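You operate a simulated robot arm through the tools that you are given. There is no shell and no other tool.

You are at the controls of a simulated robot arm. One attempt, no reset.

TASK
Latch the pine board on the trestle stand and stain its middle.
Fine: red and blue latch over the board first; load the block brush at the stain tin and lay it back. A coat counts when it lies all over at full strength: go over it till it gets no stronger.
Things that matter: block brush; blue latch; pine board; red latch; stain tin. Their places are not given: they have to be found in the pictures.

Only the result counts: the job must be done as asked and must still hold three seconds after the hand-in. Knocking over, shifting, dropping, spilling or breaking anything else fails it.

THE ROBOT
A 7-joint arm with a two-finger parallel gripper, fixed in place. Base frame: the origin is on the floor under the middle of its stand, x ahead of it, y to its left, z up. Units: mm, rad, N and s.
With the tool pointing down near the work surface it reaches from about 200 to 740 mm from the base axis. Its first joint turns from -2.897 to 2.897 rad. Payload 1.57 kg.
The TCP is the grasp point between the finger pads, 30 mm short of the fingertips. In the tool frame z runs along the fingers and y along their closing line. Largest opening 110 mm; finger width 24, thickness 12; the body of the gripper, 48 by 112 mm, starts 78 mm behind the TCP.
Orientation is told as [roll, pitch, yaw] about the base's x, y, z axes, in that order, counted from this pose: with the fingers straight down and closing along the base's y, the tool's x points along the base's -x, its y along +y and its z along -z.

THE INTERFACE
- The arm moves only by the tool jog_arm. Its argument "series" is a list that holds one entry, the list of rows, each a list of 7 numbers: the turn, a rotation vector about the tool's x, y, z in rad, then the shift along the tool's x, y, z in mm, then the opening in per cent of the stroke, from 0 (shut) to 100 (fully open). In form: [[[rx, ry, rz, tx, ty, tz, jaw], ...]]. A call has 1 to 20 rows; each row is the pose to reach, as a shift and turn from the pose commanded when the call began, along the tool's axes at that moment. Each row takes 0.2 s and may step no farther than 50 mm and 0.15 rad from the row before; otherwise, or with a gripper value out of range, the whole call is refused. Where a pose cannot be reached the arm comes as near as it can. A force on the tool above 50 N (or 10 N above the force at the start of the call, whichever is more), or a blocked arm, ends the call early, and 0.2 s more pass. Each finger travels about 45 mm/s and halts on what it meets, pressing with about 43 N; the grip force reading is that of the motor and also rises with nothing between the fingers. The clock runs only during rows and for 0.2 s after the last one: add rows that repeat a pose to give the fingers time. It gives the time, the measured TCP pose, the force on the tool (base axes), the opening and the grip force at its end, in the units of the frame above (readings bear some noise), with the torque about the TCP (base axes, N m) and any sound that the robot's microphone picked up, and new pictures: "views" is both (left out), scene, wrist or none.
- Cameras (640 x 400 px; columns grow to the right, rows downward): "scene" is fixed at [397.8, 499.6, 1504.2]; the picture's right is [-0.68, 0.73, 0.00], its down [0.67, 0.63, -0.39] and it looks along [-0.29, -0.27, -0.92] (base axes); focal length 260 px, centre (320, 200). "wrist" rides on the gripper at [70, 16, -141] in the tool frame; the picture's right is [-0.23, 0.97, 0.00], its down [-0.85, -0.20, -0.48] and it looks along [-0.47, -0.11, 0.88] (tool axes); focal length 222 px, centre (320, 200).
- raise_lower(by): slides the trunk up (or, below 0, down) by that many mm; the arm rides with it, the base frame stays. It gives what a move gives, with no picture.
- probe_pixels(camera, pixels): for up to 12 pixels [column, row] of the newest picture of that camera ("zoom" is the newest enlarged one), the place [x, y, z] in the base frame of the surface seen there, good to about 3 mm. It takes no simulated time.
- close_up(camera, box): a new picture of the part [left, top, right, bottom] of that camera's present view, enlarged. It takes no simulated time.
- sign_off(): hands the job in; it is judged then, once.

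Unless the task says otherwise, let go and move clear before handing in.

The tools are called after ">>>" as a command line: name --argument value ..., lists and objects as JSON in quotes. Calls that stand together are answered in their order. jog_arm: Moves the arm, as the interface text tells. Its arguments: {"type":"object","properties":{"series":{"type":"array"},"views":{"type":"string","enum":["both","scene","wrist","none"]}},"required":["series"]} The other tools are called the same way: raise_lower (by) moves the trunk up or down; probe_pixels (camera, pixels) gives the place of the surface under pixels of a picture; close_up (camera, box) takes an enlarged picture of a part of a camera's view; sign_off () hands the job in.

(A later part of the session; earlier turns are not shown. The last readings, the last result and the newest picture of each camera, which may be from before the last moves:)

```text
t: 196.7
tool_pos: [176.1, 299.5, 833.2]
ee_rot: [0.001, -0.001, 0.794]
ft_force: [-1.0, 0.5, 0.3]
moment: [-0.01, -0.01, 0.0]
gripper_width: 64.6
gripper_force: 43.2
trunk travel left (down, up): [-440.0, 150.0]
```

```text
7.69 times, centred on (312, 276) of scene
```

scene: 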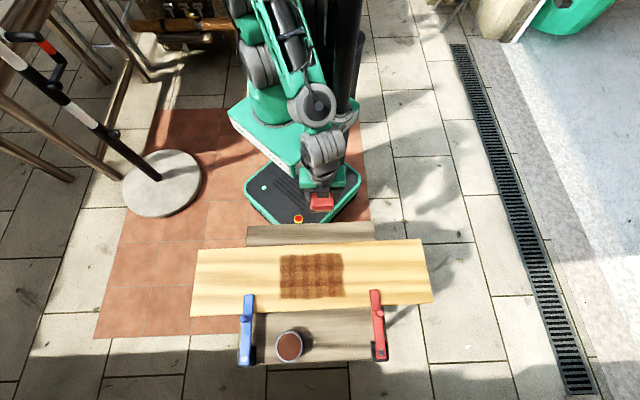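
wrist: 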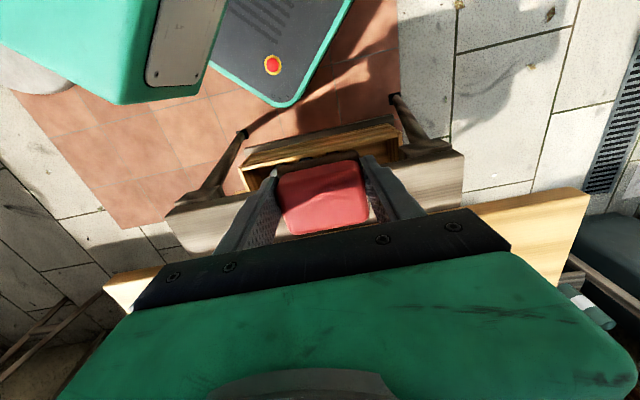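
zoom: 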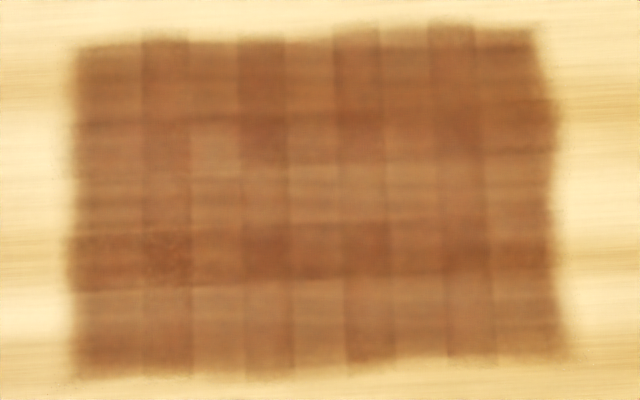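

No change anywhere, so the coat is at full strength all over. Now I'll carry the brush back above its resting place at about (434.5,577).

>>> jog_arm --series '[[[0, 0, 0, -42, 1, 0, 25], [0, 0, 0, -84, 2, 0, 25], [0, 0, 0, -126, 3.2, 0, 25], [0, 0, 0, -168, 4.3, 0, 25], [0, 0, 0, -210, 5.4, 0, 25], [0, 0, 0, -253, 6.5, 0, 25], [0, 0, 0, -295, 7.5, 0, 25], [0, 0, 0, -337, 8.6, 0, 25], [0, 0, 0, -379.1, 9.7, 4, 25], [0, 0, 0, -379.1, 9.7, 4, 25], [0, 0, 0, -379.1, 9.7, 4, 25]]]'

>>> close_up --camera "wrist" --box '[180, 90, 460, 250]'

```text
t: 199.1
tool_pos: [435.2, 576.7, 829.2]
ee_rot: [0.0, 0.002, 0.793]
ft_force: [-0.2, 0.0, -1.5]
moment: [-0.04, 0.0, 0.02]
gripper_width: 65.2
gripper_force: 42.9
trunk travel left (down, up): [-440.0, 150.0]
```

scene: 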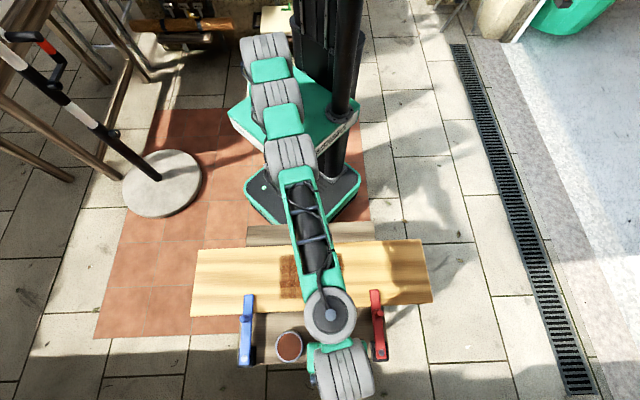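
wrist: 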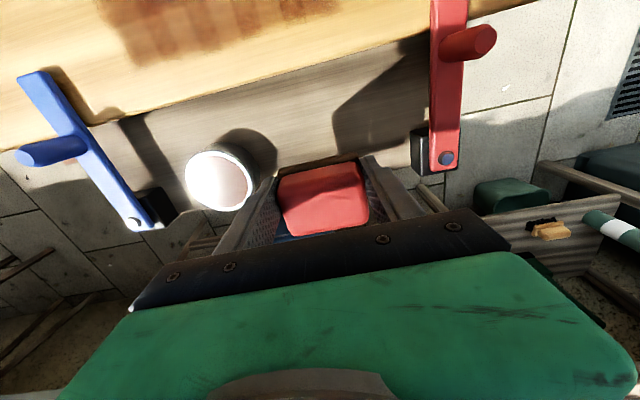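

```text
2.29 times, centred on (320, 170) of wrist
```

zoom: 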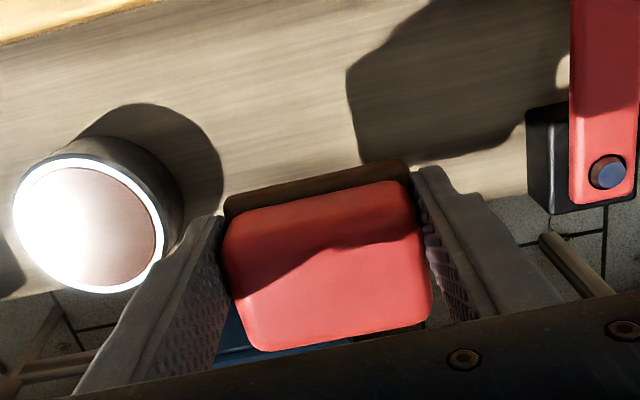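

The brush is over its old place at (435.2,576.7,829). I'll descend 60 mm, then feel for the stand in small steps.

>>> jog_arm --series '[[[0, 0, 0, 0, 0, 20, 25], [0, 0, 0, 0, 0, 40, 25], [0, 0, 0, 0, 0, 55, 25], [0, 0, 0, 0, 0, 60, 25], [0, 0, 0, 0, 0, 62, 25], [0, 0, 0, 0, 0, 62, 25]]]' --views "none"

```text
t: 200.5
tool_pos: [437.3, 577.5, 768.2]
ee_rot: [-0.001, 0.0, 0.795]
ft_force: [0.0, 0.3, -0.9]
moment: [-0.01, 0.0, 0.01]
gripper_width: 65.0
gripper_force: 43.2
trunk travel left (down, up): [-440.0, 150.0]
```

No contact yet at z≈768. I'll lower 4 mm more in small steps.

>>> jog_arm --series '[[[0, 0, 0, 0, 0, 1, 25], [0, 0, 0, 0, 0, 2, 25], [0, 0, 0, 0, 0, 3, 25], [0, 0, 0, 0, 0, 4, 25], [0, 0, 0, 0, 0, 4, 25]]]' --views "none"

```text
t: 201.7
tool_pos: [436.9, 576.1, 764.5]
ee_rot: [0.0, 0.0, 0.794]
ft_force: [0.1, 0.4, -1.4]
moment: [-0.04, -0.01, -0.01]
gripper_width: 64.8
gripper_force: 43.2
trunk travel left (down, up): [-440.0, 150.0]
```

Still free at z≈764.5. A further 3 mm in steps of under 1 mm.

>>> jog_arm --series '[[[0, 0, 0, 0, 0, 0.8, 25], [0, 0, 0, 0, 0, 1.6, 25], [0, 0, 0, 0, 0, 2.4, 25], [0, 0, 0, 0, 0, 3.0, 25], [0, 0, 0, 0, 0, 3.0, 25]]]' --views "wrist"

>>> close_up --camera "wrist" --box '[220, 110, 420, 240]'

```text
t: 202.9
tool_pos: [434.6, 576.6, 763.0]
ee_rot: [0.0, -0.002, 0.795]
ft_force: [0.3, -0.6, 5.7]
moment: [-0.03, 0.02, -0.02]
gripper_width: 64.9
gripper_force: 43.0
trunk travel left (down, up): [-440.0, 150.0]
```

wrist: 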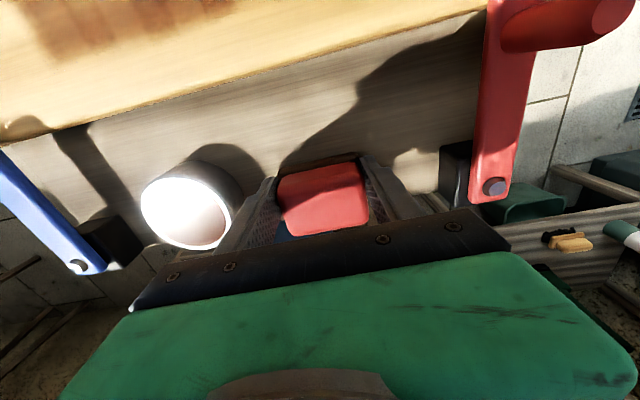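

```text
3.08 times, centred on (320, 175) of wrist
```

zoom: 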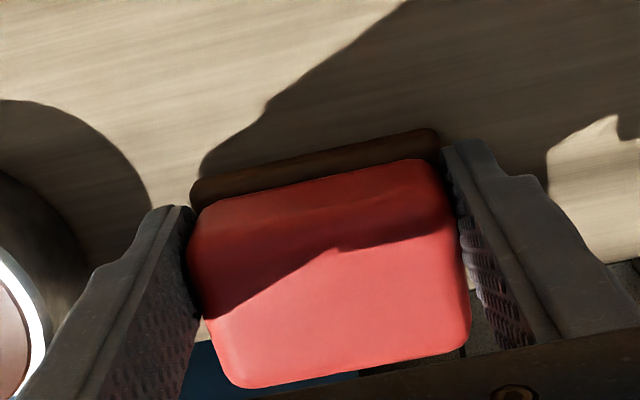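

The brush rests on the stand with 6 N. I'll ease slightly, open the jaws to 78 % and rise straight up.

>>> jog_arm --series '[[[0, 0, 0, 0, 0, -0.4, 25], [0, 0, 0, 0, 0, -0.4, 60], [0, 0, 0, 0, 0, -0.4, 70], [0, 0, 0, 0, 0, -0.4, 78], [0, 0, 0, 0, 0, -0.4, 78], [0, 0, 0, 0, 0, -0.4, 78]]]' --views "wrist"

```text
t: 204.3
tool_pos: [436.3, 575.9, 761.6]
ee_rot: [-0.001, -0.002, 0.792]
ft_force: [0.4, -1.0, 3.7]
moment: [0.1, 0.04, 0.01]
gripper_width: 84.4
gripper_force: 0.1
trunk travel left (down, up): [-440.0, 150.0]
```

wrist: 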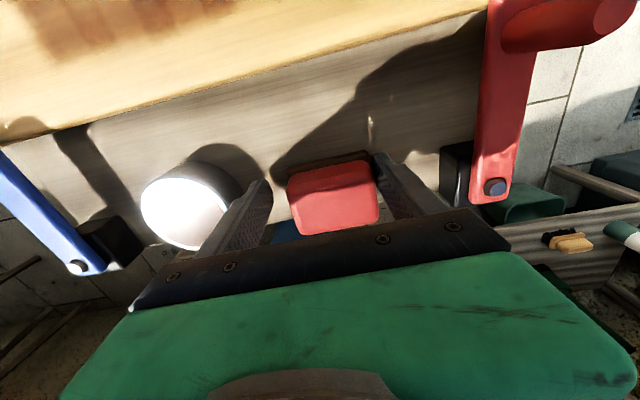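

The jaws opened to 84 mm, but the brush looks nearer the right finger at (378,165). I'll zoom in before rising.

>>> close_up --camera "wrist" --box '[220, 110, 420, 240]'

>>> close_up --camera "scene" --box '[280, 315, 400, 390]'

```text
3.08 times, centred on (320, 175) of wrist
```

zoom: 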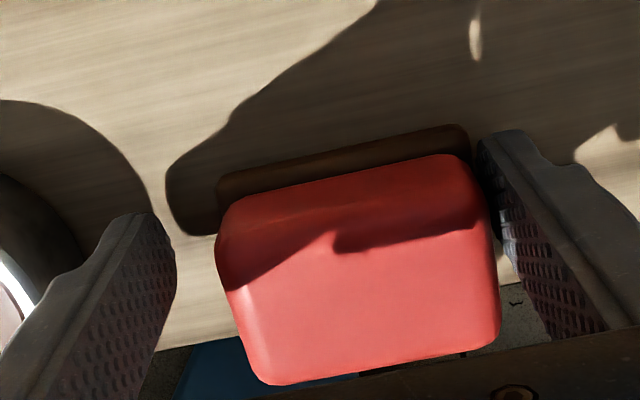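

```text
5.33 times, centred on (340, 352) of scene
```

zoom: 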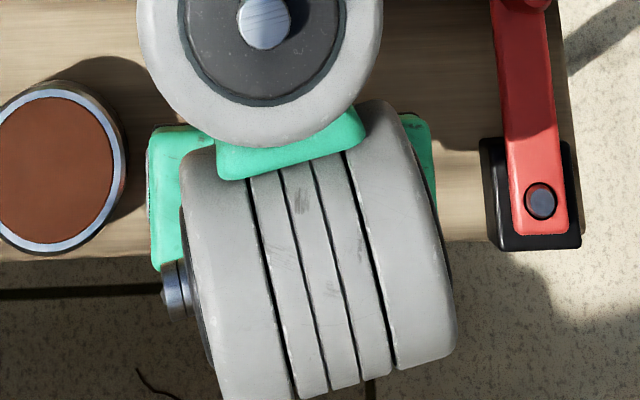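

The brush lies nearer the right finger. I'll probe where it stands compared with its first place.

>>> close_up --camera "wrist" --box '[240, 120, 420, 240]'

>>> probe_pixels --camera "wrist" --pixels '[[290, 195], [293, 210], [304, 229], [376, 212], [370, 165], [330, 195], [295, 172], [340, 220], [378, 200], [290, 168], [362, 153], [330, 160]]'

```text
3.33 times, centred on (330, 180) of wrist
```

zoom: 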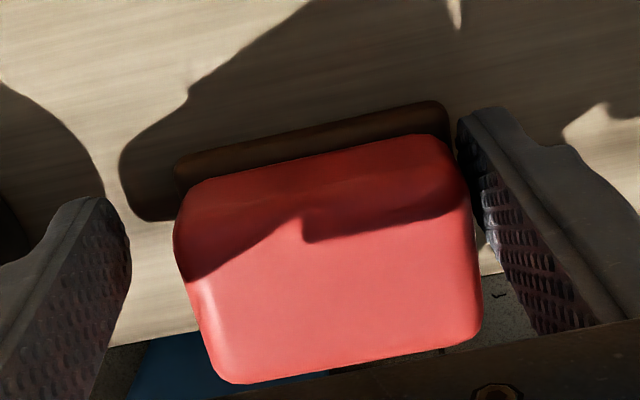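

```text
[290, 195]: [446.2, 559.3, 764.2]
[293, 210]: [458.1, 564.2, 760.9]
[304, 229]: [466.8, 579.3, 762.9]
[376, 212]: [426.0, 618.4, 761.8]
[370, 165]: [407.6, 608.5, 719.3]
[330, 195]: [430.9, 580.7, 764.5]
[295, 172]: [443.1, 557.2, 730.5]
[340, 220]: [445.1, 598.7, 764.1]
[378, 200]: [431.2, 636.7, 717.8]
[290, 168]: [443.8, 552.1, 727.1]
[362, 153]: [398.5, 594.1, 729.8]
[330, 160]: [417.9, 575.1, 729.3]
```

The brush was dragged a few mm along with the right fingertip as it opened. I'll rise straight up, then inspect its position from above.

>>> jog_arm --series '[[[0, 0, 0, 0, 0, -4, 78], [0, 0, 0, 0, 0, -12, 78], [0, 0, 0, 0, 0, -35, 78], [0, 0, 0, 0, 0, -65, 78], [0, 0, 0, 0, 0, -65, 78]]]'

>>> close_up --camera "wrist" --box '[180, 80, 440, 230]'

```text
t: 205.5
tool_pos: [435.7, 576.6, 826.8]
ee_rot: [-0.001, 0.0, 0.796]
ft_force: [0.2, 0.2, 0.9]
moment: [0.01, 0.0, 0.02]
gripper_width: 85.6
gripper_force: 0.1
trunk travel left (down, up): [-440.0, 150.0]
```

scene: 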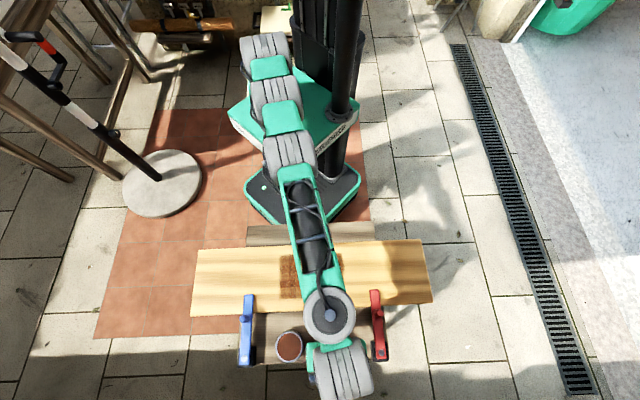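
wrist: 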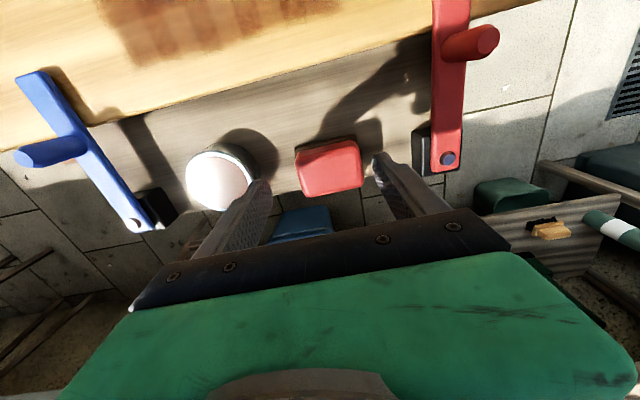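

```text
2.46 times, centred on (310, 155) of wrist
```

zoom: 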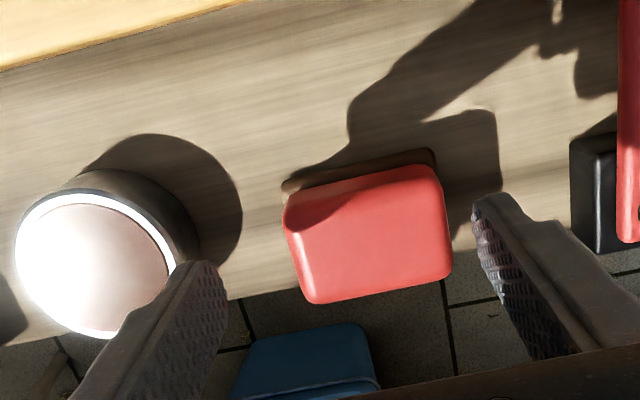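

The brush stands free on the stand. I'll withdraw the arm toward the base to view the brush clearly with the fixed camera.

>>> jog_arm --series '[[[0, 0, 0, 20, 0, -15, 78], [0, 0, 0, 60, 0, -20, 78], [0, 0, 0, 105, 0, -20, 78], [0, 0, 0, 150, 0, -20, 78], [0, 0, 0, 195, 0, -20, 78], [0, 0, 0, 240, 0, -20, 78], [0, 0, 0, 285, 0, -20, 78], [0, 0, 0, 285, 0, -20, 78]]]'

>>> close_up --camera "scene" --box '[265, 325, 355, 375]'

```text
t: 207.3
tool_pos: [235.7, 373.6, 845.9]
ee_rot: [0.0, -0.001, 0.794]
ft_force: [-0.5, 0.0, 0.8]
moment: [0.01, 0.01, -0.01]
gripper_width: 86.0
gripper_force: 0.1
trunk travel left (down, up): [-440.0, 150.0]
```

scene: 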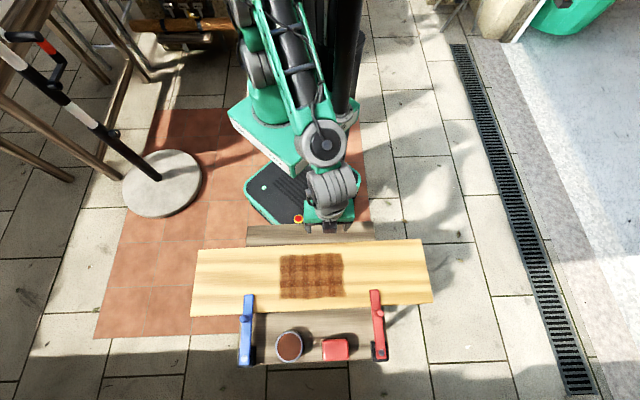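
wrist: 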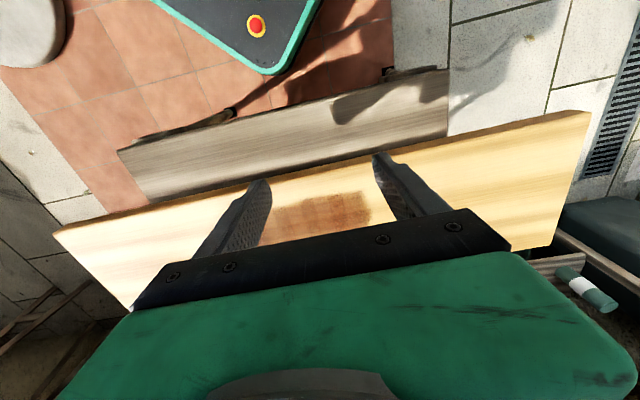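

```text
7.11 times, centred on (310, 350) of scene
```

zoom: 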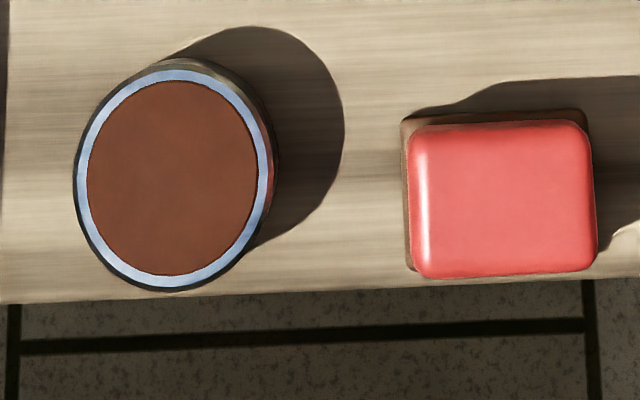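

The tin hasn't moved, but the brush sits about 7 mm along and 13 mm toward the near edge from its first place. I'll regrasp it higher on its body (clear of the pad's rim) and set it back more exactly.

>>> jog_arm --series '[[[0, 0, 0, -41, 1, 0, 78], [0, 0, 0, -82, 2, 0, 78], [0, 0, 0, -123, 3, 0, 78], [0, 0, 0, -164, 4, 0, 78], [0, 0, 0, -205, 5, 0, 78], [0, 0, 0, -246, 6, 5, 78], [0, 0, 0, -286.9, 7.3, 16, 78], [0, 0, 0, -286.9, 7.3, 16, 78]]]' --views "wrist"

>>> close_up --camera "wrist" --box '[180, 80, 440, 230]'

```text
t: 209.1
tool_pos: [426.2, 577.7, 831.3]
ee_rot: [0.0, 0.002, 0.794]
ft_force: [0.2, -0.5, 0.1]
moment: [-0.03, 0.02, -0.01]
gripper_width: 85.8
gripper_force: 0.1
out of reach, approached as far as the arm can: row 7, 8
trunk travel left (down, up): [-440.0, 150.0]
```

wrist: 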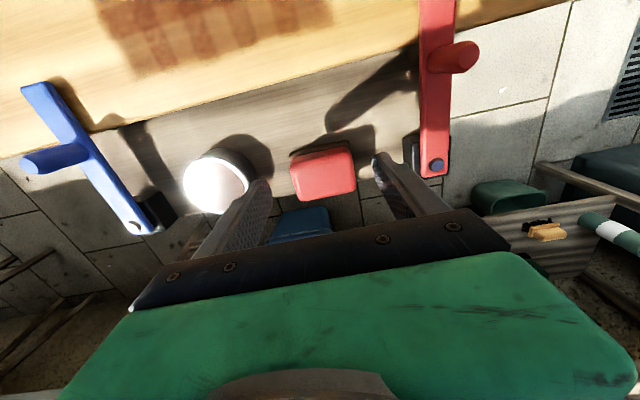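

```text
2.46 times, centred on (310, 155) of wrist
```

zoom: 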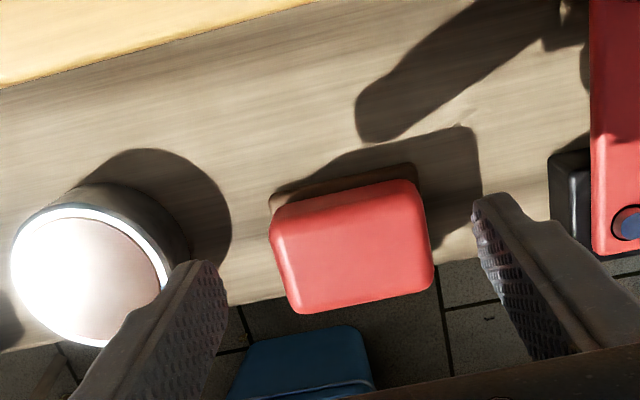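

At this height the arm stops short at (426.2,577.7). Lower down it reaches further, so I'll descend to z≈800 and then edge outward.

>>> jog_arm --series '[[[0, 0, 0, 0, 0, 16, 78], [0, 0, 0, 0, 0, 32, 78], [0, 0, 0, -4, 0, 32, 78], [0, 0, 0, -8, 0, 32, 78], [0, 0, 0, -8, 0, 32, 78]]]' --views "wrist"

>>> close_up --camera "wrist" --box '[200, 90, 440, 240]'

```text
t: 210.3
tool_pos: [429.7, 580.5, 800.6]
ee_rot: [0.0, 0.001, 0.795]
ft_force: [0.9, -0.3, -1.1]
moment: [-0.03, -0.01, 0.02]
gripper_width: 85.6
gripper_force: 0.0
trunk travel left (down, up): [-440.0, 150.0]
```

wrist: 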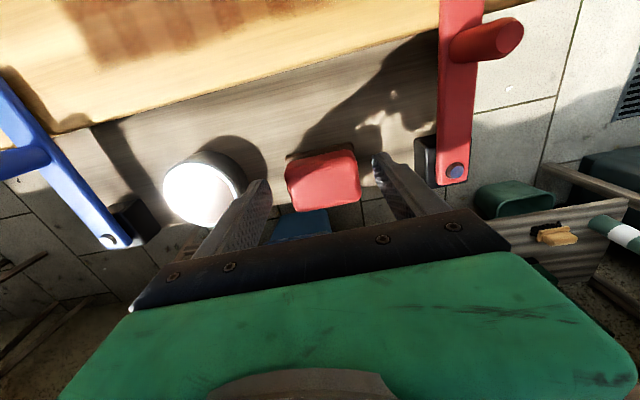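

```text
2.67 times, centred on (320, 165) of wrist
```

zoom: 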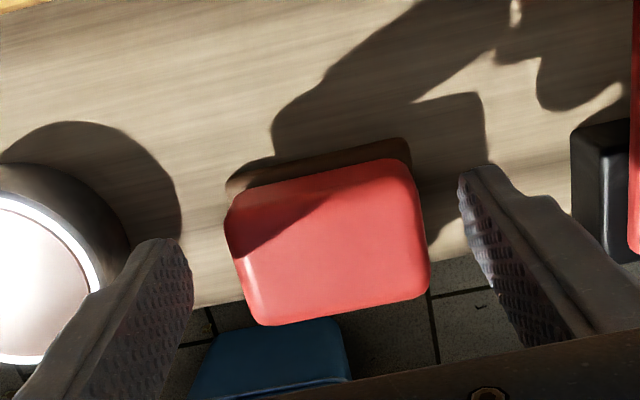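

Now at (429.7,580.5,800.6) with the brush well between the fingers. I'll probe its faces to check centring.

>>> probe_pixels --camera "zoom" --pixels '[[235, 215], [240, 260], [262, 315], [420, 285], [415, 190], [320, 240], [330, 310], [320, 172], [232, 188], [408, 145], [405, 165], [330, 160]]'

```text
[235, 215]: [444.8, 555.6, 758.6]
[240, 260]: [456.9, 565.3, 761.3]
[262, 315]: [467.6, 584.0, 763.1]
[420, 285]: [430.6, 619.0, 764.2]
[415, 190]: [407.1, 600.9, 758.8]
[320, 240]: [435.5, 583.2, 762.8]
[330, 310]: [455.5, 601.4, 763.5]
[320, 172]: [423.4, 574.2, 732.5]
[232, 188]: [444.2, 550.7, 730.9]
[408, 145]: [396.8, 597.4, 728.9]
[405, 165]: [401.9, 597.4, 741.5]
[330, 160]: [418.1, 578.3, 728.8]
```

The brush is off by about +6.5 mm along and +10.7 mm across from its first place, with no turn. I'll descend to z≈768 (fingertips above the pad's rim) and close on it.

>>> jog_arm --series '[[[0, 0, 0, -1.5, 0.5, 11, 78], [0, 0, 0, -3, 1, 22, 78], [0, 0, 0, -3, 1, 32, 78], [0, 0, 0, -3, 1, 32, 78]]]' --views "wrist"

>>> close_up --camera "wrist" --box '[220, 110, 420, 240]'

```text
t: 211.3
tool_pos: [430.0, 580.6, 769.9]
ee_rot: [0.0, 0.0, 0.793]
ft_force: [-0.3, -0.9, 0.1]
moment: [0.03, -0.01, 0.02]
gripper_width: 85.6
gripper_force: 0.0
out of reach, approached as far as the arm can: row 2, 3, 4
trunk travel left (down, up): [-440.0, 150.0]
```

wrist: 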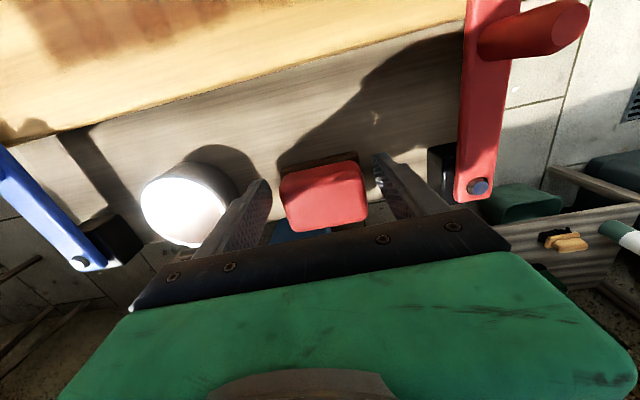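

```text
3.08 times, centred on (320, 175) of wrist
```

zoom: 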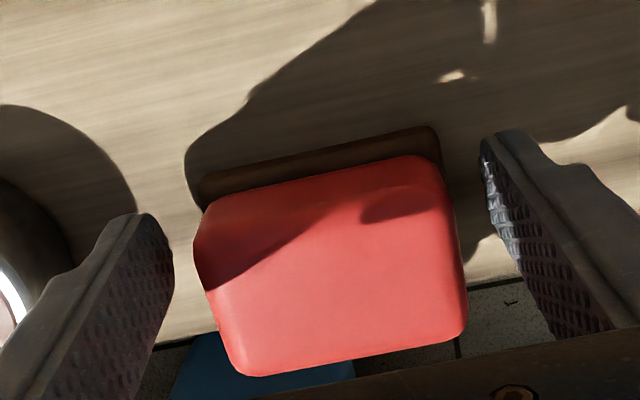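

Aligned at (430.0,580.6,769.9) with fingertips above the pad. I'll close on the body.

>>> jog_arm --series '[[[0, 0, 0, 0, 0, 0, 65], [0, 0, 0, 0, 0, 0, 50], [0, 0, 0, 0, 0, 0, 35], [0, 0, 0, 0, 0, 0, 25], [0, 0, 0, 0, 0, 0, 25]]]' --views "wrist"

```text
t: 212.5
tool_pos: [431.2, 579.1, 769.1]
ee_rot: [0.001, 0.0, 0.794]
ft_force: [-0.4, 0.6, 0.5]
moment: [0.03, 0.0, 0.0]
gripper_width: 64.7
gripper_force: 43.0
trunk travel left (down, up): [-440.0, 150.0]
```

wrist: 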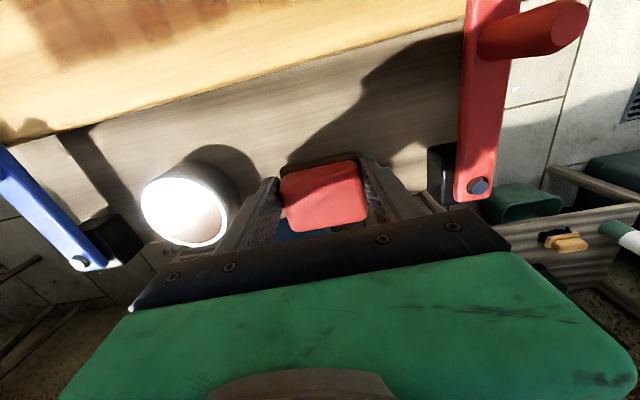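

Gripped at 64.7 mm. I'll lift 8 mm, move it back 10.7 mm across and 5.5 mm along, and set it down at the same height.

>>> jog_arm --series '[[[0, 0, 0, 0, 0, -4, 25], [0, 0, 0, 0, 0, -8, 25], [0, 0, 0, 5, -2.7, -8, 25], [0, 0, 0, 10.7, -5.5, -8, 25], [0, 0, 0, 10.7, -5.5, -8, 25], [0, 0, 0, 10.7, -5.5, -4, 25], [0, 0, 0, 10.7, -5.5, -1.5, 25], [0, 0, 0, 10.7, -5.5, -0.5, 25], [0, 0, 0, 10.7, -5.5, -0.5, 25]]]' --views "wrist"

```text
t: 214.5
tool_pos: [426.8, 569.3, 769.5]
ee_rot: [0.001, 0.001, 0.794]
ft_force: [0.7, 0.2, 0.3]
moment: [0.0, -0.05, -0.03]
gripper_width: 64.9
gripper_force: 43.4
trunk travel left (down, up): [-440.0, 150.0]
```

wrist: 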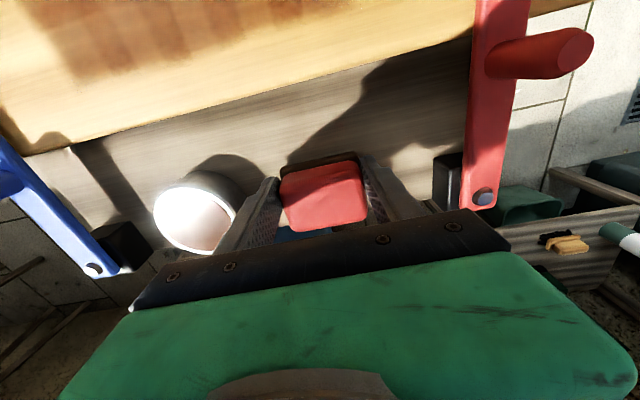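

Nearly touching (the weight is going off). I'll lower about 0.8 mm more for a firm rest.

>>> jog_arm --series '[[[0, 0, 0, 0, 0, 0.4, 25], [0, 0, 0, 0, 0, 0.8, 25], [0, 0, 0, 0, 0, 0.8, 25]]]' --views "none"

```text
t: 215.3
tool_pos: [426.2, 568.3, 769.4]
ee_rot: [0.0, -0.003, 0.795]
ft_force: [0.9, 1.2, 3.9]
moment: [0.02, -0.04, 0.01]
gripper_width: 64.7
gripper_force: 42.5
trunk travel left (down, up): [-440.0, 150.0]
```

It rests with 4 N. I'll ease off slightly and open the jaws.

>>> jog_arm --series '[[[0, 0, 0, 0, 0, -0.3, 25], [0, 0, 0, 0, 0, -0.3, 60], [0, 0, 0, 0, 0, -0.3, 68], [0, 0, 0, 0, 0, -0.3, 76], [0, 0, 0, 0, 0, -0.3, 76], [0, 0, 0, 0, 0, -0.3, 76]]]' --views "wrist"

>>> close_up --camera "wrist" --box '[220, 110, 420, 240]'

```text
t: 216.7
tool_pos: [426.8, 569.9, 769.5]
ee_rot: [0.002, 0.0, 0.794]
ft_force: [1.2, -0.1, 0.1]
moment: [0.01, 0.0, 0.02]
gripper_width: 83.6
gripper_force: 0.2
trunk travel left (down, up): [-440.0, 150.0]
```

wrist: 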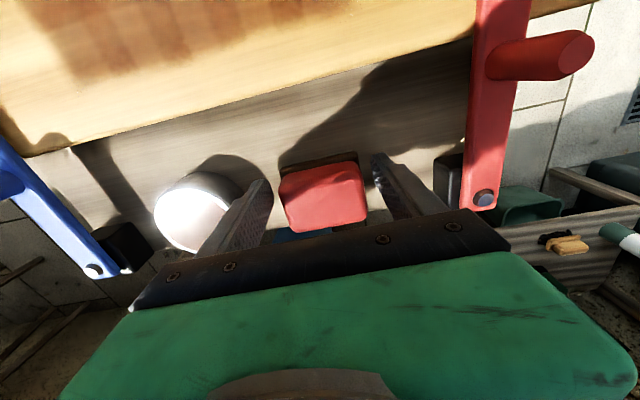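

```text
3.08 times, centred on (320, 175) of wrist
```

zoom: 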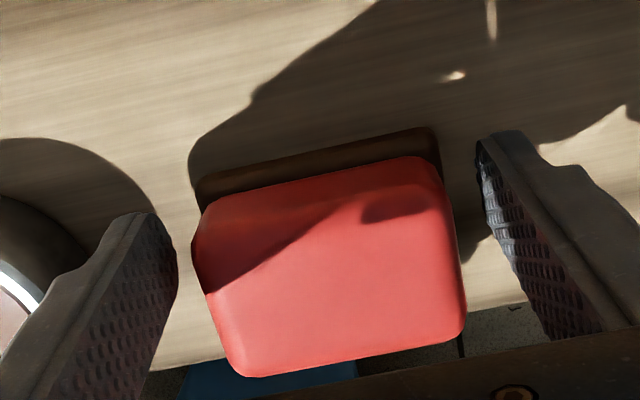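

Released cleanly: the brush stands free between the open fingers. I'll rise straight up and withdraw toward the base.

>>> jog_arm --series '[[[0, 0, 0, 0, 0, -12, 76], [0, 0, 0, 0, 0, -35, 76], [0, 0, 0, 0, 0, -62, 76], [0, 0, 0, 20, 0, -75, 76], [0, 0, 0, 60, 0, -80, 76], [0, 0, 0, 105, 0, -80, 76], [0, 0, 0, 150, 0, -80, 76], [0, 0, 0, 195, 0, -80, 76], [0, 0, 0, 240, 0, -80, 76], [0, 0, 0, 285, 0, -80, 76], [0, 0, 0, 285, 0, -80, 76]]]'

>>> close_up --camera "scene" --box '[265, 325, 355, 375]'

>>> close_up --camera "scene" --box '[180, 225, 450, 385]'

```text
t: 218.1
tool_pos: [407.3, 572.5, 749.9]
ee_rot: [-0.007, 0.03, 0.793]
ft_force: [-8.4, -10.8, 17.7]
moment: [0.41, 0.72, 0.73]
gripper_width: 81.2
gripper_force: 0.0
out of reach, approached as far as the arm can: row 4, 5
trunk travel left (down, up): [-440.0, 150.0]
stopped in row 6: the force on the tool passed its limit at 116 N (the readings are from after the stop); the commanded pose is now the measured one
```

scene: 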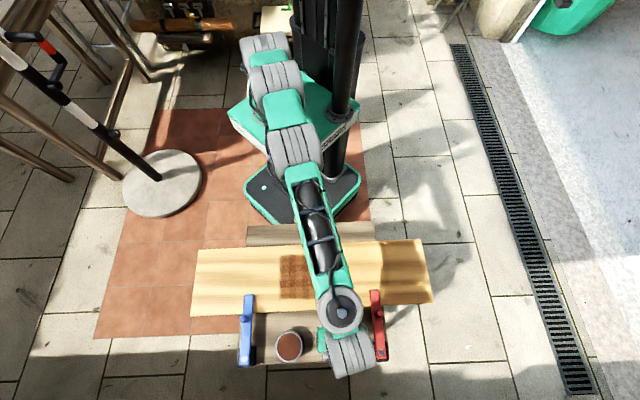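
wrist: 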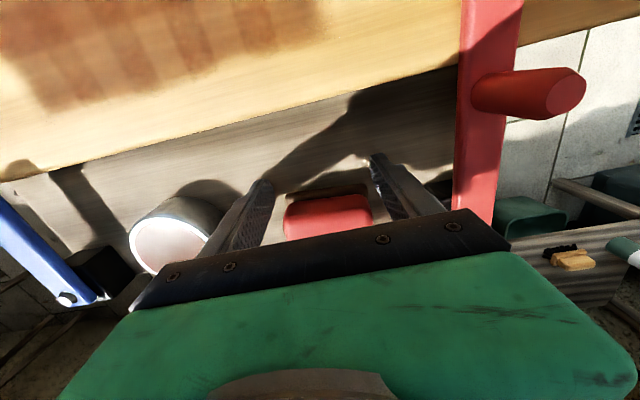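

```text
7.11 times, centred on (310, 350) of scene
```

zoom: 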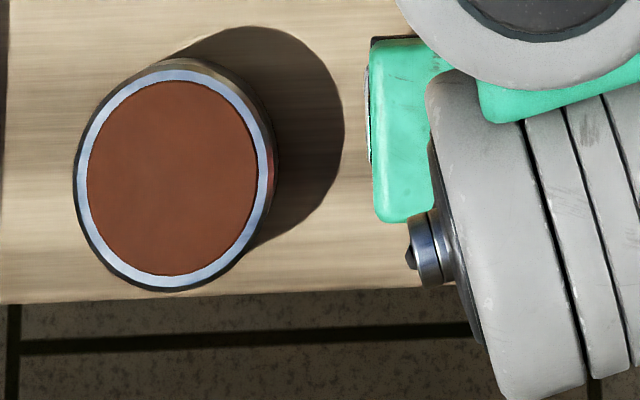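

```text
2.37 times, centred on (315, 305) of scene
```

zoom: 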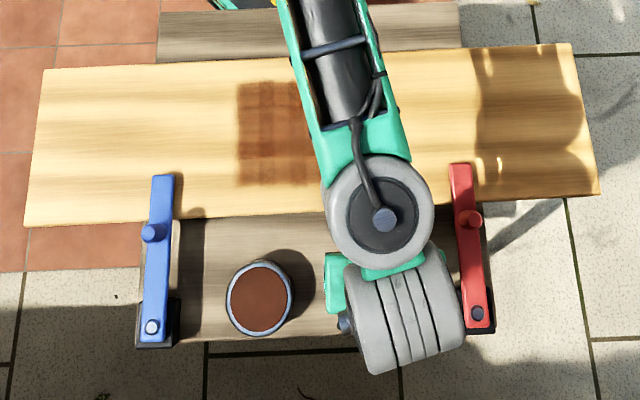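

The withdrawal hit a reach limit: the arm dived instead, and the tool stopped at (407,572.5,750) pressing on the stand. I'll raise it gently straight up and look at the damage.

>>> jog_arm --series '[[[0, 0, 0, 0, 0, -3, 76], [0, 0, 0, 0, 0, -8, 76], [0, 0, 0, 0, 0, -16, 76], [0, 0, 0, 0, 0, -26, 76], [0, 0, 0, 0, 0, -26, 76]]]'

>>> close_up --camera "wrist" --box '[200, 100, 440, 250]'

```text
t: 219.3
tool_pos: [406.2, 571.5, 773.9]
ee_rot: [-0.007, 0.027, 0.788]
ft_force: [-0.1, -0.8, 0.4]
moment: [-0.03, 0.02, -0.02]
gripper_width: 83.5
gripper_force: 0.0
trunk travel left (down, up): [-440.0, 150.0]
```

scene: 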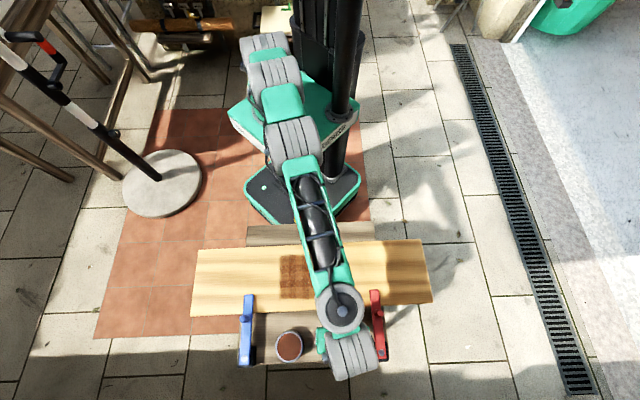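
wrist: 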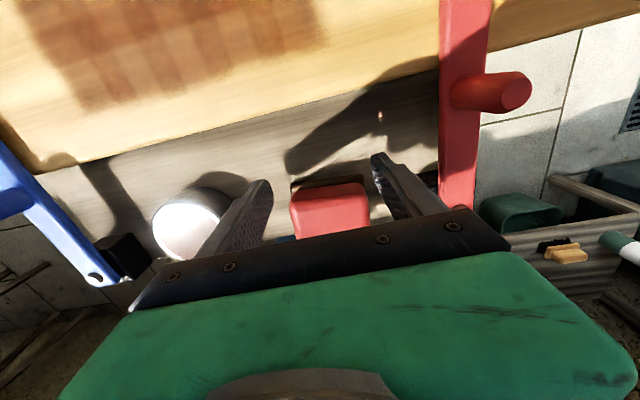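

```text
2.67 times, centred on (320, 175) of wrist
```

zoom: 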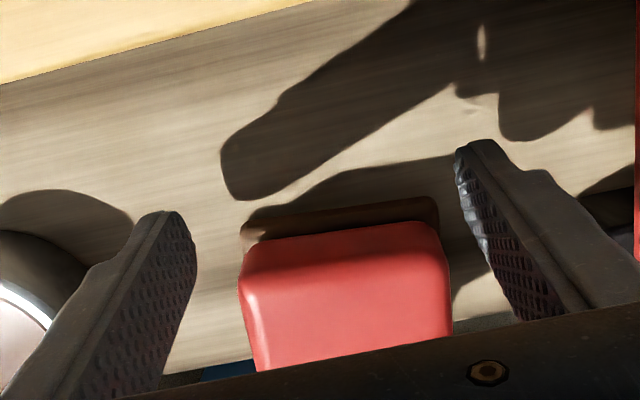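

The tool is free again and the brush seems upright. To avoid reach problems I'll lift the tool straight up with the trunk by 60 mm instead.

>>> raise_lower --by 60

```text
t: 220.3
tool_pos: [406.1, 570.5, 833.9]
ee_rot: [-0.006, 0.028, 0.788]
ft_force: [0.2, 0.7, -0.6]
moment: [0.01, 0.0, 0.01]
gripper_width: 83.9
gripper_force: 0.1
trunk travel left (down, up): [-500.0, 90.0]
```

Now at z=834. I'll back off toward the base in modest steps.

>>> jog_arm --series '[[[0, 0, 0, 15, 0, 0, 76], [0, 0, 0, 40, 0, 0, 76], [0, 0, 0, 70, 0, 0, 76], [0, 0, 0, 100, 0, 0, 76], [0, 0, 0, 130, 0, 0, 76], [0, 0, 0, 160, 0, 0, 76], [0, 0, 0, 190, 0, 0, 76], [0, 0, 0, 220, 0, 0, 76], [0, 0, 0, 250, 0, 0, 76], [0, 0, 0, 280, 0, 0, 76], [0, 0, 0, 280, 0, 0, 76]]]'

>>> close_up --camera "scene" --box '[265, 325, 355, 375]'

>>> close_up --camera "scene" --box '[180, 225, 450, 385]'

```text
t: 222.7
tool_pos: [209.2, 369.5, 842.7]
ee_rot: [-0.008, 0.025, 0.787]
ft_force: [0.1, 0.8, -0.7]
moment: [0.0, -0.03, 0.0]
gripper_width: 83.4
gripper_force: 0.0
trunk travel left (down, up): [-500.0, 90.0]
```

scene: 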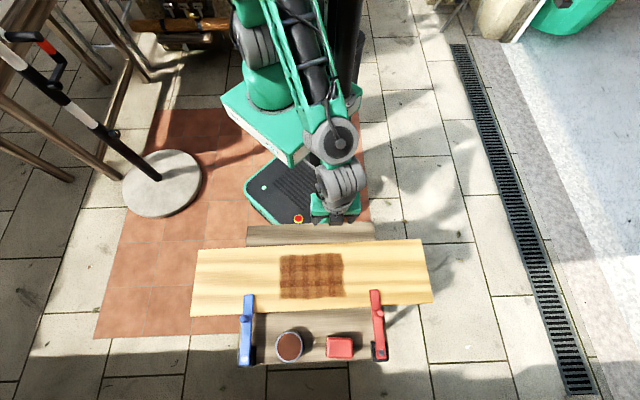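
wrist: 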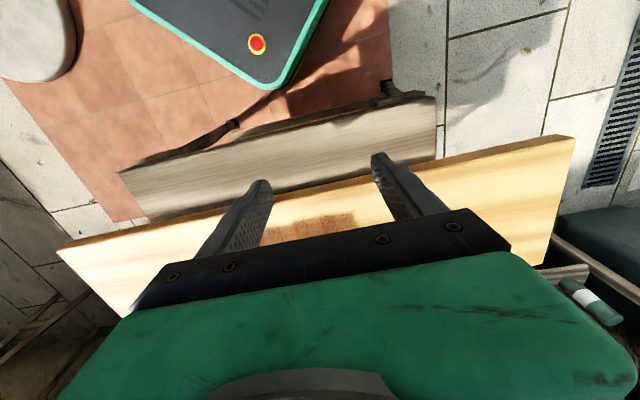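

```text
7.11 times, centred on (310, 350) of scene
```

zoom: 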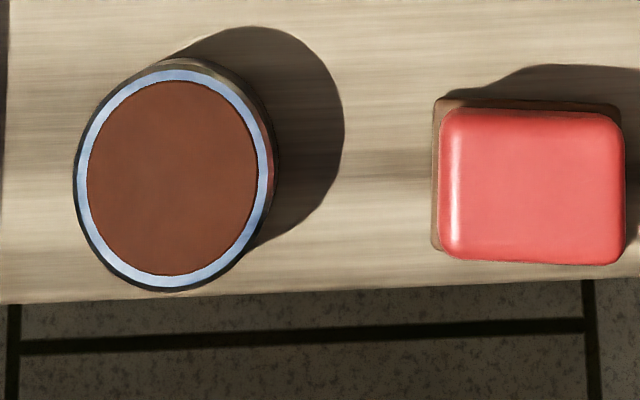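

```text
2.37 times, centred on (315, 305) of scene
```

zoom: 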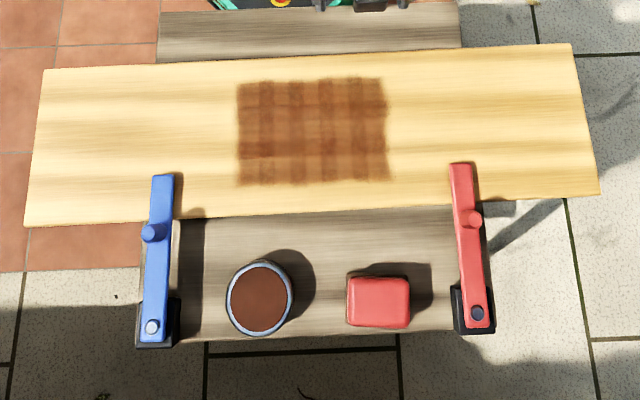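

The tin, board and latches stand exactly as before, but the dive pushed the brush about 18 mm along from its first place and turned it slightly. I'll probe its edges exactly, to put it right with safer trunk moves.

>>> close_up --camera "scene" --box '[315, 325, 365, 370]'

```text
8.89 times, centred on (340, 348) of scene
```

zoom: 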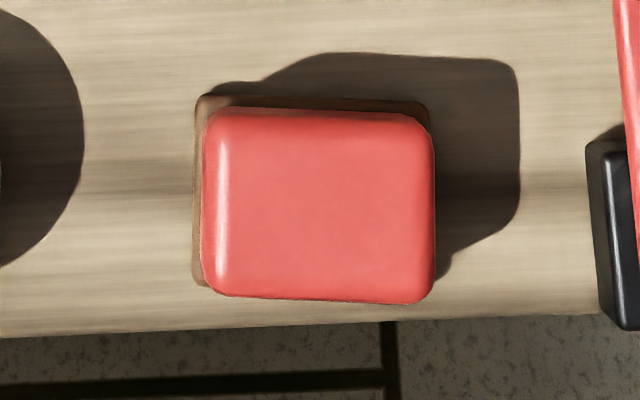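

>>> probe_pixels --camera "zoom" --pixels '[[205, 100], [420, 105], [215, 120], [415, 125], [215, 285], [425, 290], [320, 200], [198, 180], [198, 270], [320, 112], [320, 295], [430, 200]]'

>>> probe_pixels --camera "zoom" --pixels '[[225, 130], [405, 135], [225, 275], [410, 285], [230, 115], [400, 120], [300, 105], [260, 103], [380, 106], [320, 308], [200, 320], [500, 310]]'

```text
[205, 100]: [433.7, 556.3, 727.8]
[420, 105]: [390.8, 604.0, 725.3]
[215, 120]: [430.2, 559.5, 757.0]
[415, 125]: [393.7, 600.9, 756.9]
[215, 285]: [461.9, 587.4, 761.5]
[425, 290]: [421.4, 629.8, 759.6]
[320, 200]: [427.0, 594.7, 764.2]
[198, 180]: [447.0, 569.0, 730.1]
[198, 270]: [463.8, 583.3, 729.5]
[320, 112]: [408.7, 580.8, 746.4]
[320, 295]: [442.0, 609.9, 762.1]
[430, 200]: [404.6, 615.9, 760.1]
```

```text
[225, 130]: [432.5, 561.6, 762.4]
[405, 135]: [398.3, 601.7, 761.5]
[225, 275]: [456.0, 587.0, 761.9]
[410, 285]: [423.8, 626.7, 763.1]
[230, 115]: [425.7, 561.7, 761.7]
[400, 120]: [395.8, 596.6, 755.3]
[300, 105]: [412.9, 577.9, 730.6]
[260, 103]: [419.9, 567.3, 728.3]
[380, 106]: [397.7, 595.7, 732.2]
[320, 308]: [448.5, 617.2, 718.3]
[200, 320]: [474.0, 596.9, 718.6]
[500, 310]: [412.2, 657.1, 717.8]
```

The brush centre is now about (427,594.5), turned about −4.5°. I'll straighten the tool, match the brush's angle, and approach most of the way at z≈830 with the trunk high.

>>> jog_arm --series '[[[0.001, -0.003, 0.009, -32, 0.5, 2.2, 76], [0.002, -0.006, 0.018, -64, 1, 4.4, 76], [0.003, -0.009, 0.027, -96, 1.5, 6.6, 76], [0.004, -0.012, 0.036, -128, 2, 8.8, 76], [0.005, -0.016, 0.045, -160, 2.5, 11, 76], [0.006, -0.019, 0.054, -192, 3, 13.2, 76], [0.007, -0.022, 0.063, -225, 3.5, 15.4, 76], [0.008, -0.025, 0.07, -257, 4, 17.6, 76], [0.008, -0.025, 0.07, -257, 4, 17.6, 76]]]' --views "wrist"

```text
t: 224.7
tool_pos: [386.4, 559.1, 816.2]
ee_rot: [-0.014, 0.0, 0.72]
ft_force: [0.8, 0.1, -0.2]
moment: [0.0, 0.02, 0.04]
gripper_width: 83.9
gripper_force: 0.1
trunk travel left (down, up): [-500.0, 90.0]
```

wrist: 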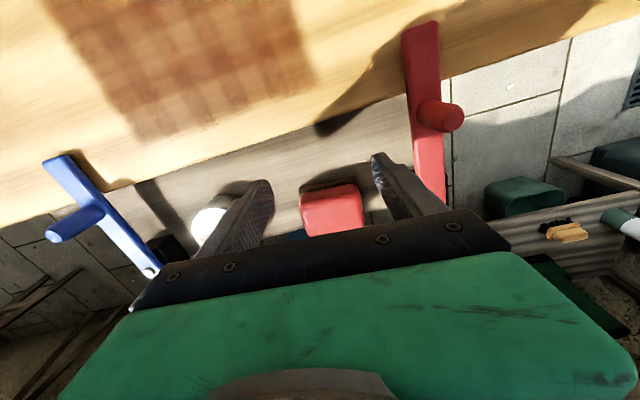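

Now at (386,559,816) with the brush visible at (332,208). I'll correct the small roll and move the rest of the way to above the brush.

>>> jog_arm --series '[[[-0.007, 0, 0, 0, 0, -13, 76], [-0.014, 0, 0, -14, -0.3, -13.3, 76], [-0.014, 0, 0, -28, -0.6, -13.3, 76], [-0.014, 0, 0, -42.6, -0.9, -13.3, 76], [-0.014, 0, 0, -42.6, -0.9, -13.3, 76]]]' --views "wrist"

>>> close_up --camera "wrist" --box '[200, 90, 440, 240]'

```text
t: 225.9
tool_pos: [420.3, 585.4, 830.8]
ee_rot: [-0.002, 0.001, 0.716]
ft_force: [-0.5, 1.0, 0.4]
moment: [0.01, 0.01, 0.01]
gripper_width: 83.5
gripper_force: 0.0
trunk travel left (down, up): [-500.0, 90.0]
```

wrist: 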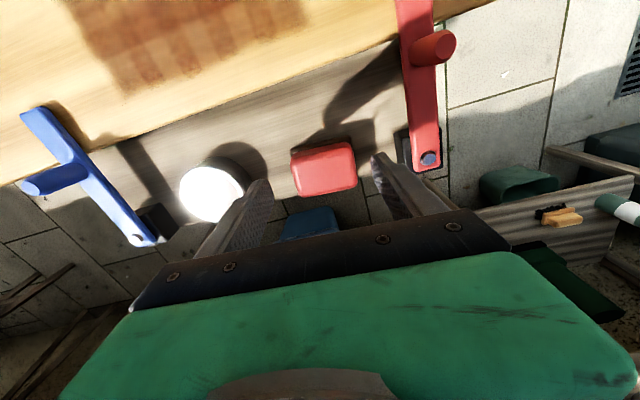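

```text
2.67 times, centred on (320, 165) of wrist
```

zoom: 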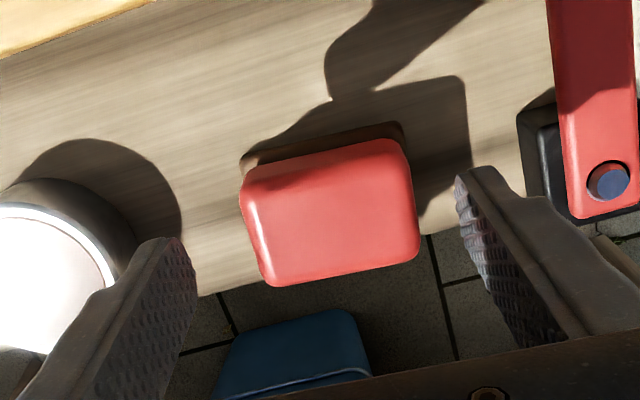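

The tool is over the brush with no reach warning. I'll shift 2.5 mm sideways to centre, then lower with the trunk.

>>> jog_arm --series '[[[0, 0, 0, 0, 2.5, 0, 76], [0, 0, 0, 0, 2.5, 0, 76]]]' --views "none"

>>> raise_lower --by -40

>>> close_up --camera "wrist" --box '[200, 100, 440, 250]'

```text
t: 226.5
tool_pos: [417.1, 587.6, 832.4]
ee_rot: [-0.002, 0.001, 0.717]
ft_force: [0.0, 1.0, 0.8]
moment: [0.01, -0.03, 0.02]
gripper_width: 83.7
gripper_force: 0.2
trunk travel left (down, up): [-500.0, 90.0]
```

```text
t: 227.3
tool_pos: [417.2, 587.1, 792.7]
ee_rot: [-0.002, -0.001, 0.717]
ft_force: [0.1, 0.3, 0.8]
moment: [0.0, -0.02, 0.0]
gripper_width: 83.6
gripper_force: 0.1
trunk travel left (down, up): [-460.0, 130.0]
```

```text
2.67 times, centred on (320, 175) of wrist
```

zoom: 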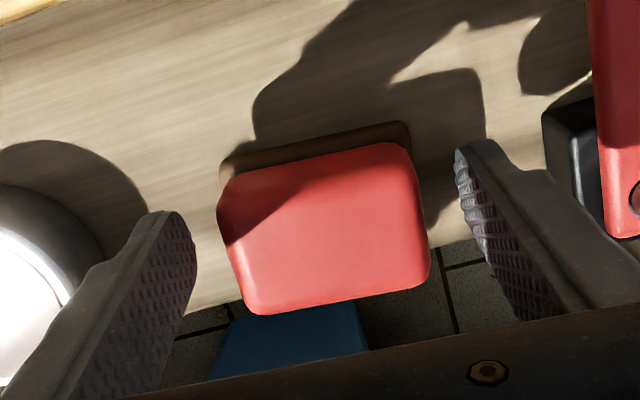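

The brush is centred between the fingers. I'll lower the trunk another 24 mm to z≈769 and close.

>>> raise_lower --by -24

>>> jog_arm --series '[[[0, 0, 0, 0, 0, 0, 65], [0, 0, 0, 0, 0, 0, 50], [0, 0, 0, 0, 0, 0, 35], [0, 0, 0, 0, 0, 0, 25], [0, 0, 0, 0, 0, 0, 25]]]' --views "wrist"

```text
t: 228.0
tool_pos: [417.8, 588.8, 767.4]
ee_rot: [-0.001, 0.0, 0.717]
ft_force: [-1.2, -0.8, 0.6]
moment: [-0.01, 0.0, 0.02]
gripper_width: 83.6
gripper_force: 0.0
trunk travel left (down, up): [-436.0, 154.0]
```

```text
t: 229.2
tool_pos: [417.8, 587.8, 767.3]
ee_rot: [-0.002, 0.001, 0.719]
ft_force: [0.0, 0.7, 0.1]
moment: [0.05, 0.05, -0.02]
gripper_width: 64.7
gripper_force: 43.2
trunk travel left (down, up): [-436.0, 154.0]
```

wrist: 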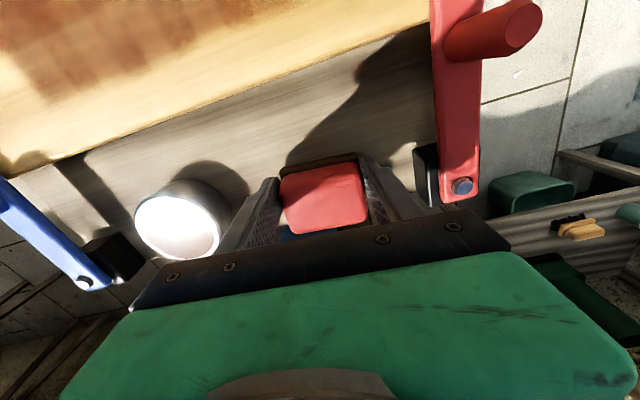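

Gripped at 64.7 mm. I'll lift 8 mm with the trunk, then turn it back to its first angle and shift it about 20 mm to its first place.

>>> raise_lower --by 8

>>> jog_arm --series '[[[0, 0, -0.026, 1.9, -6.6, 0, 25], [0, 0, -0.052, 3.7, -13.3, 0, 25], [0, 0, -0.077, 5.6, -19.9, 0, 25], [0, 0, -0.077, 5.6, -19.9, 0, 25]]]' --views "wrist"

>>> close_up --camera "wrist" --box '[200, 110, 440, 260]'

```text
t: 229.8
tool_pos: [418.9, 587.1, 775.6]
ee_rot: [-0.003, 0.001, 0.716]
ft_force: [-0.3, 0.1, -1.3]
moment: [-0.01, 0.04, 0.02]
gripper_width: 65.3
gripper_force: 42.7
trunk travel left (down, up): [-444.0, 146.0]
```

```text
t: 230.8
tool_pos: [426.0, 568.1, 774.5]
ee_rot: [-0.001, -0.001, 0.796]
ft_force: [0.1, -0.1, -0.7]
moment: [0.01, 0.0, -0.01]
gripper_width: 65.0
gripper_force: 43.1
trunk travel left (down, up): [-444.0, 146.0]
```

wrist: 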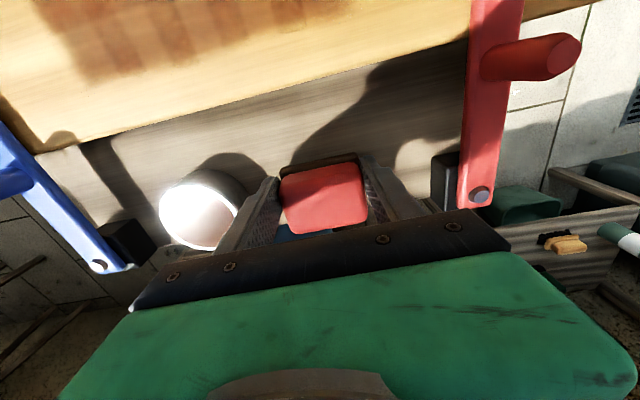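

```text
2.67 times, centred on (320, 185) of wrist
```

zoom: 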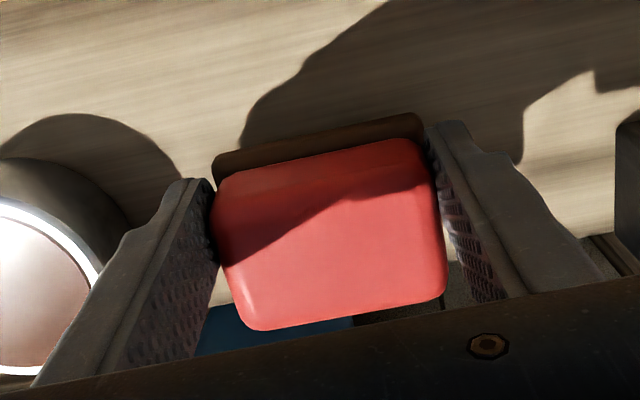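

The brush is at its first place and angle, 8 mm up. I'll lower with the trunk by 8 mm and check the force.

>>> raise_lower --by -7.5

>>> raise_lower --by -0.7

```text
t: 231.3
tool_pos: [426.9, 568.0, 768.1]
ee_rot: [-0.004, 0.0, 0.796]
ft_force: [-0.4, 0.5, 0.8]
moment: [0.03, 0.02, -0.03]
gripper_width: 64.9
gripper_force: 43.2
trunk travel left (down, up): [-436.0, 153.0]
```

```text
t: 231.8
tool_pos: [427.2, 569.7, 767.2]
ee_rot: [-0.002, -0.001, 0.796]
ft_force: [0.0, 0.2, 3.4]
moment: [0.05, 0.06, 0.02]
gripper_width: 64.8
gripper_force: 43.1
trunk travel left (down, up): [-436.0, 154.0]
```

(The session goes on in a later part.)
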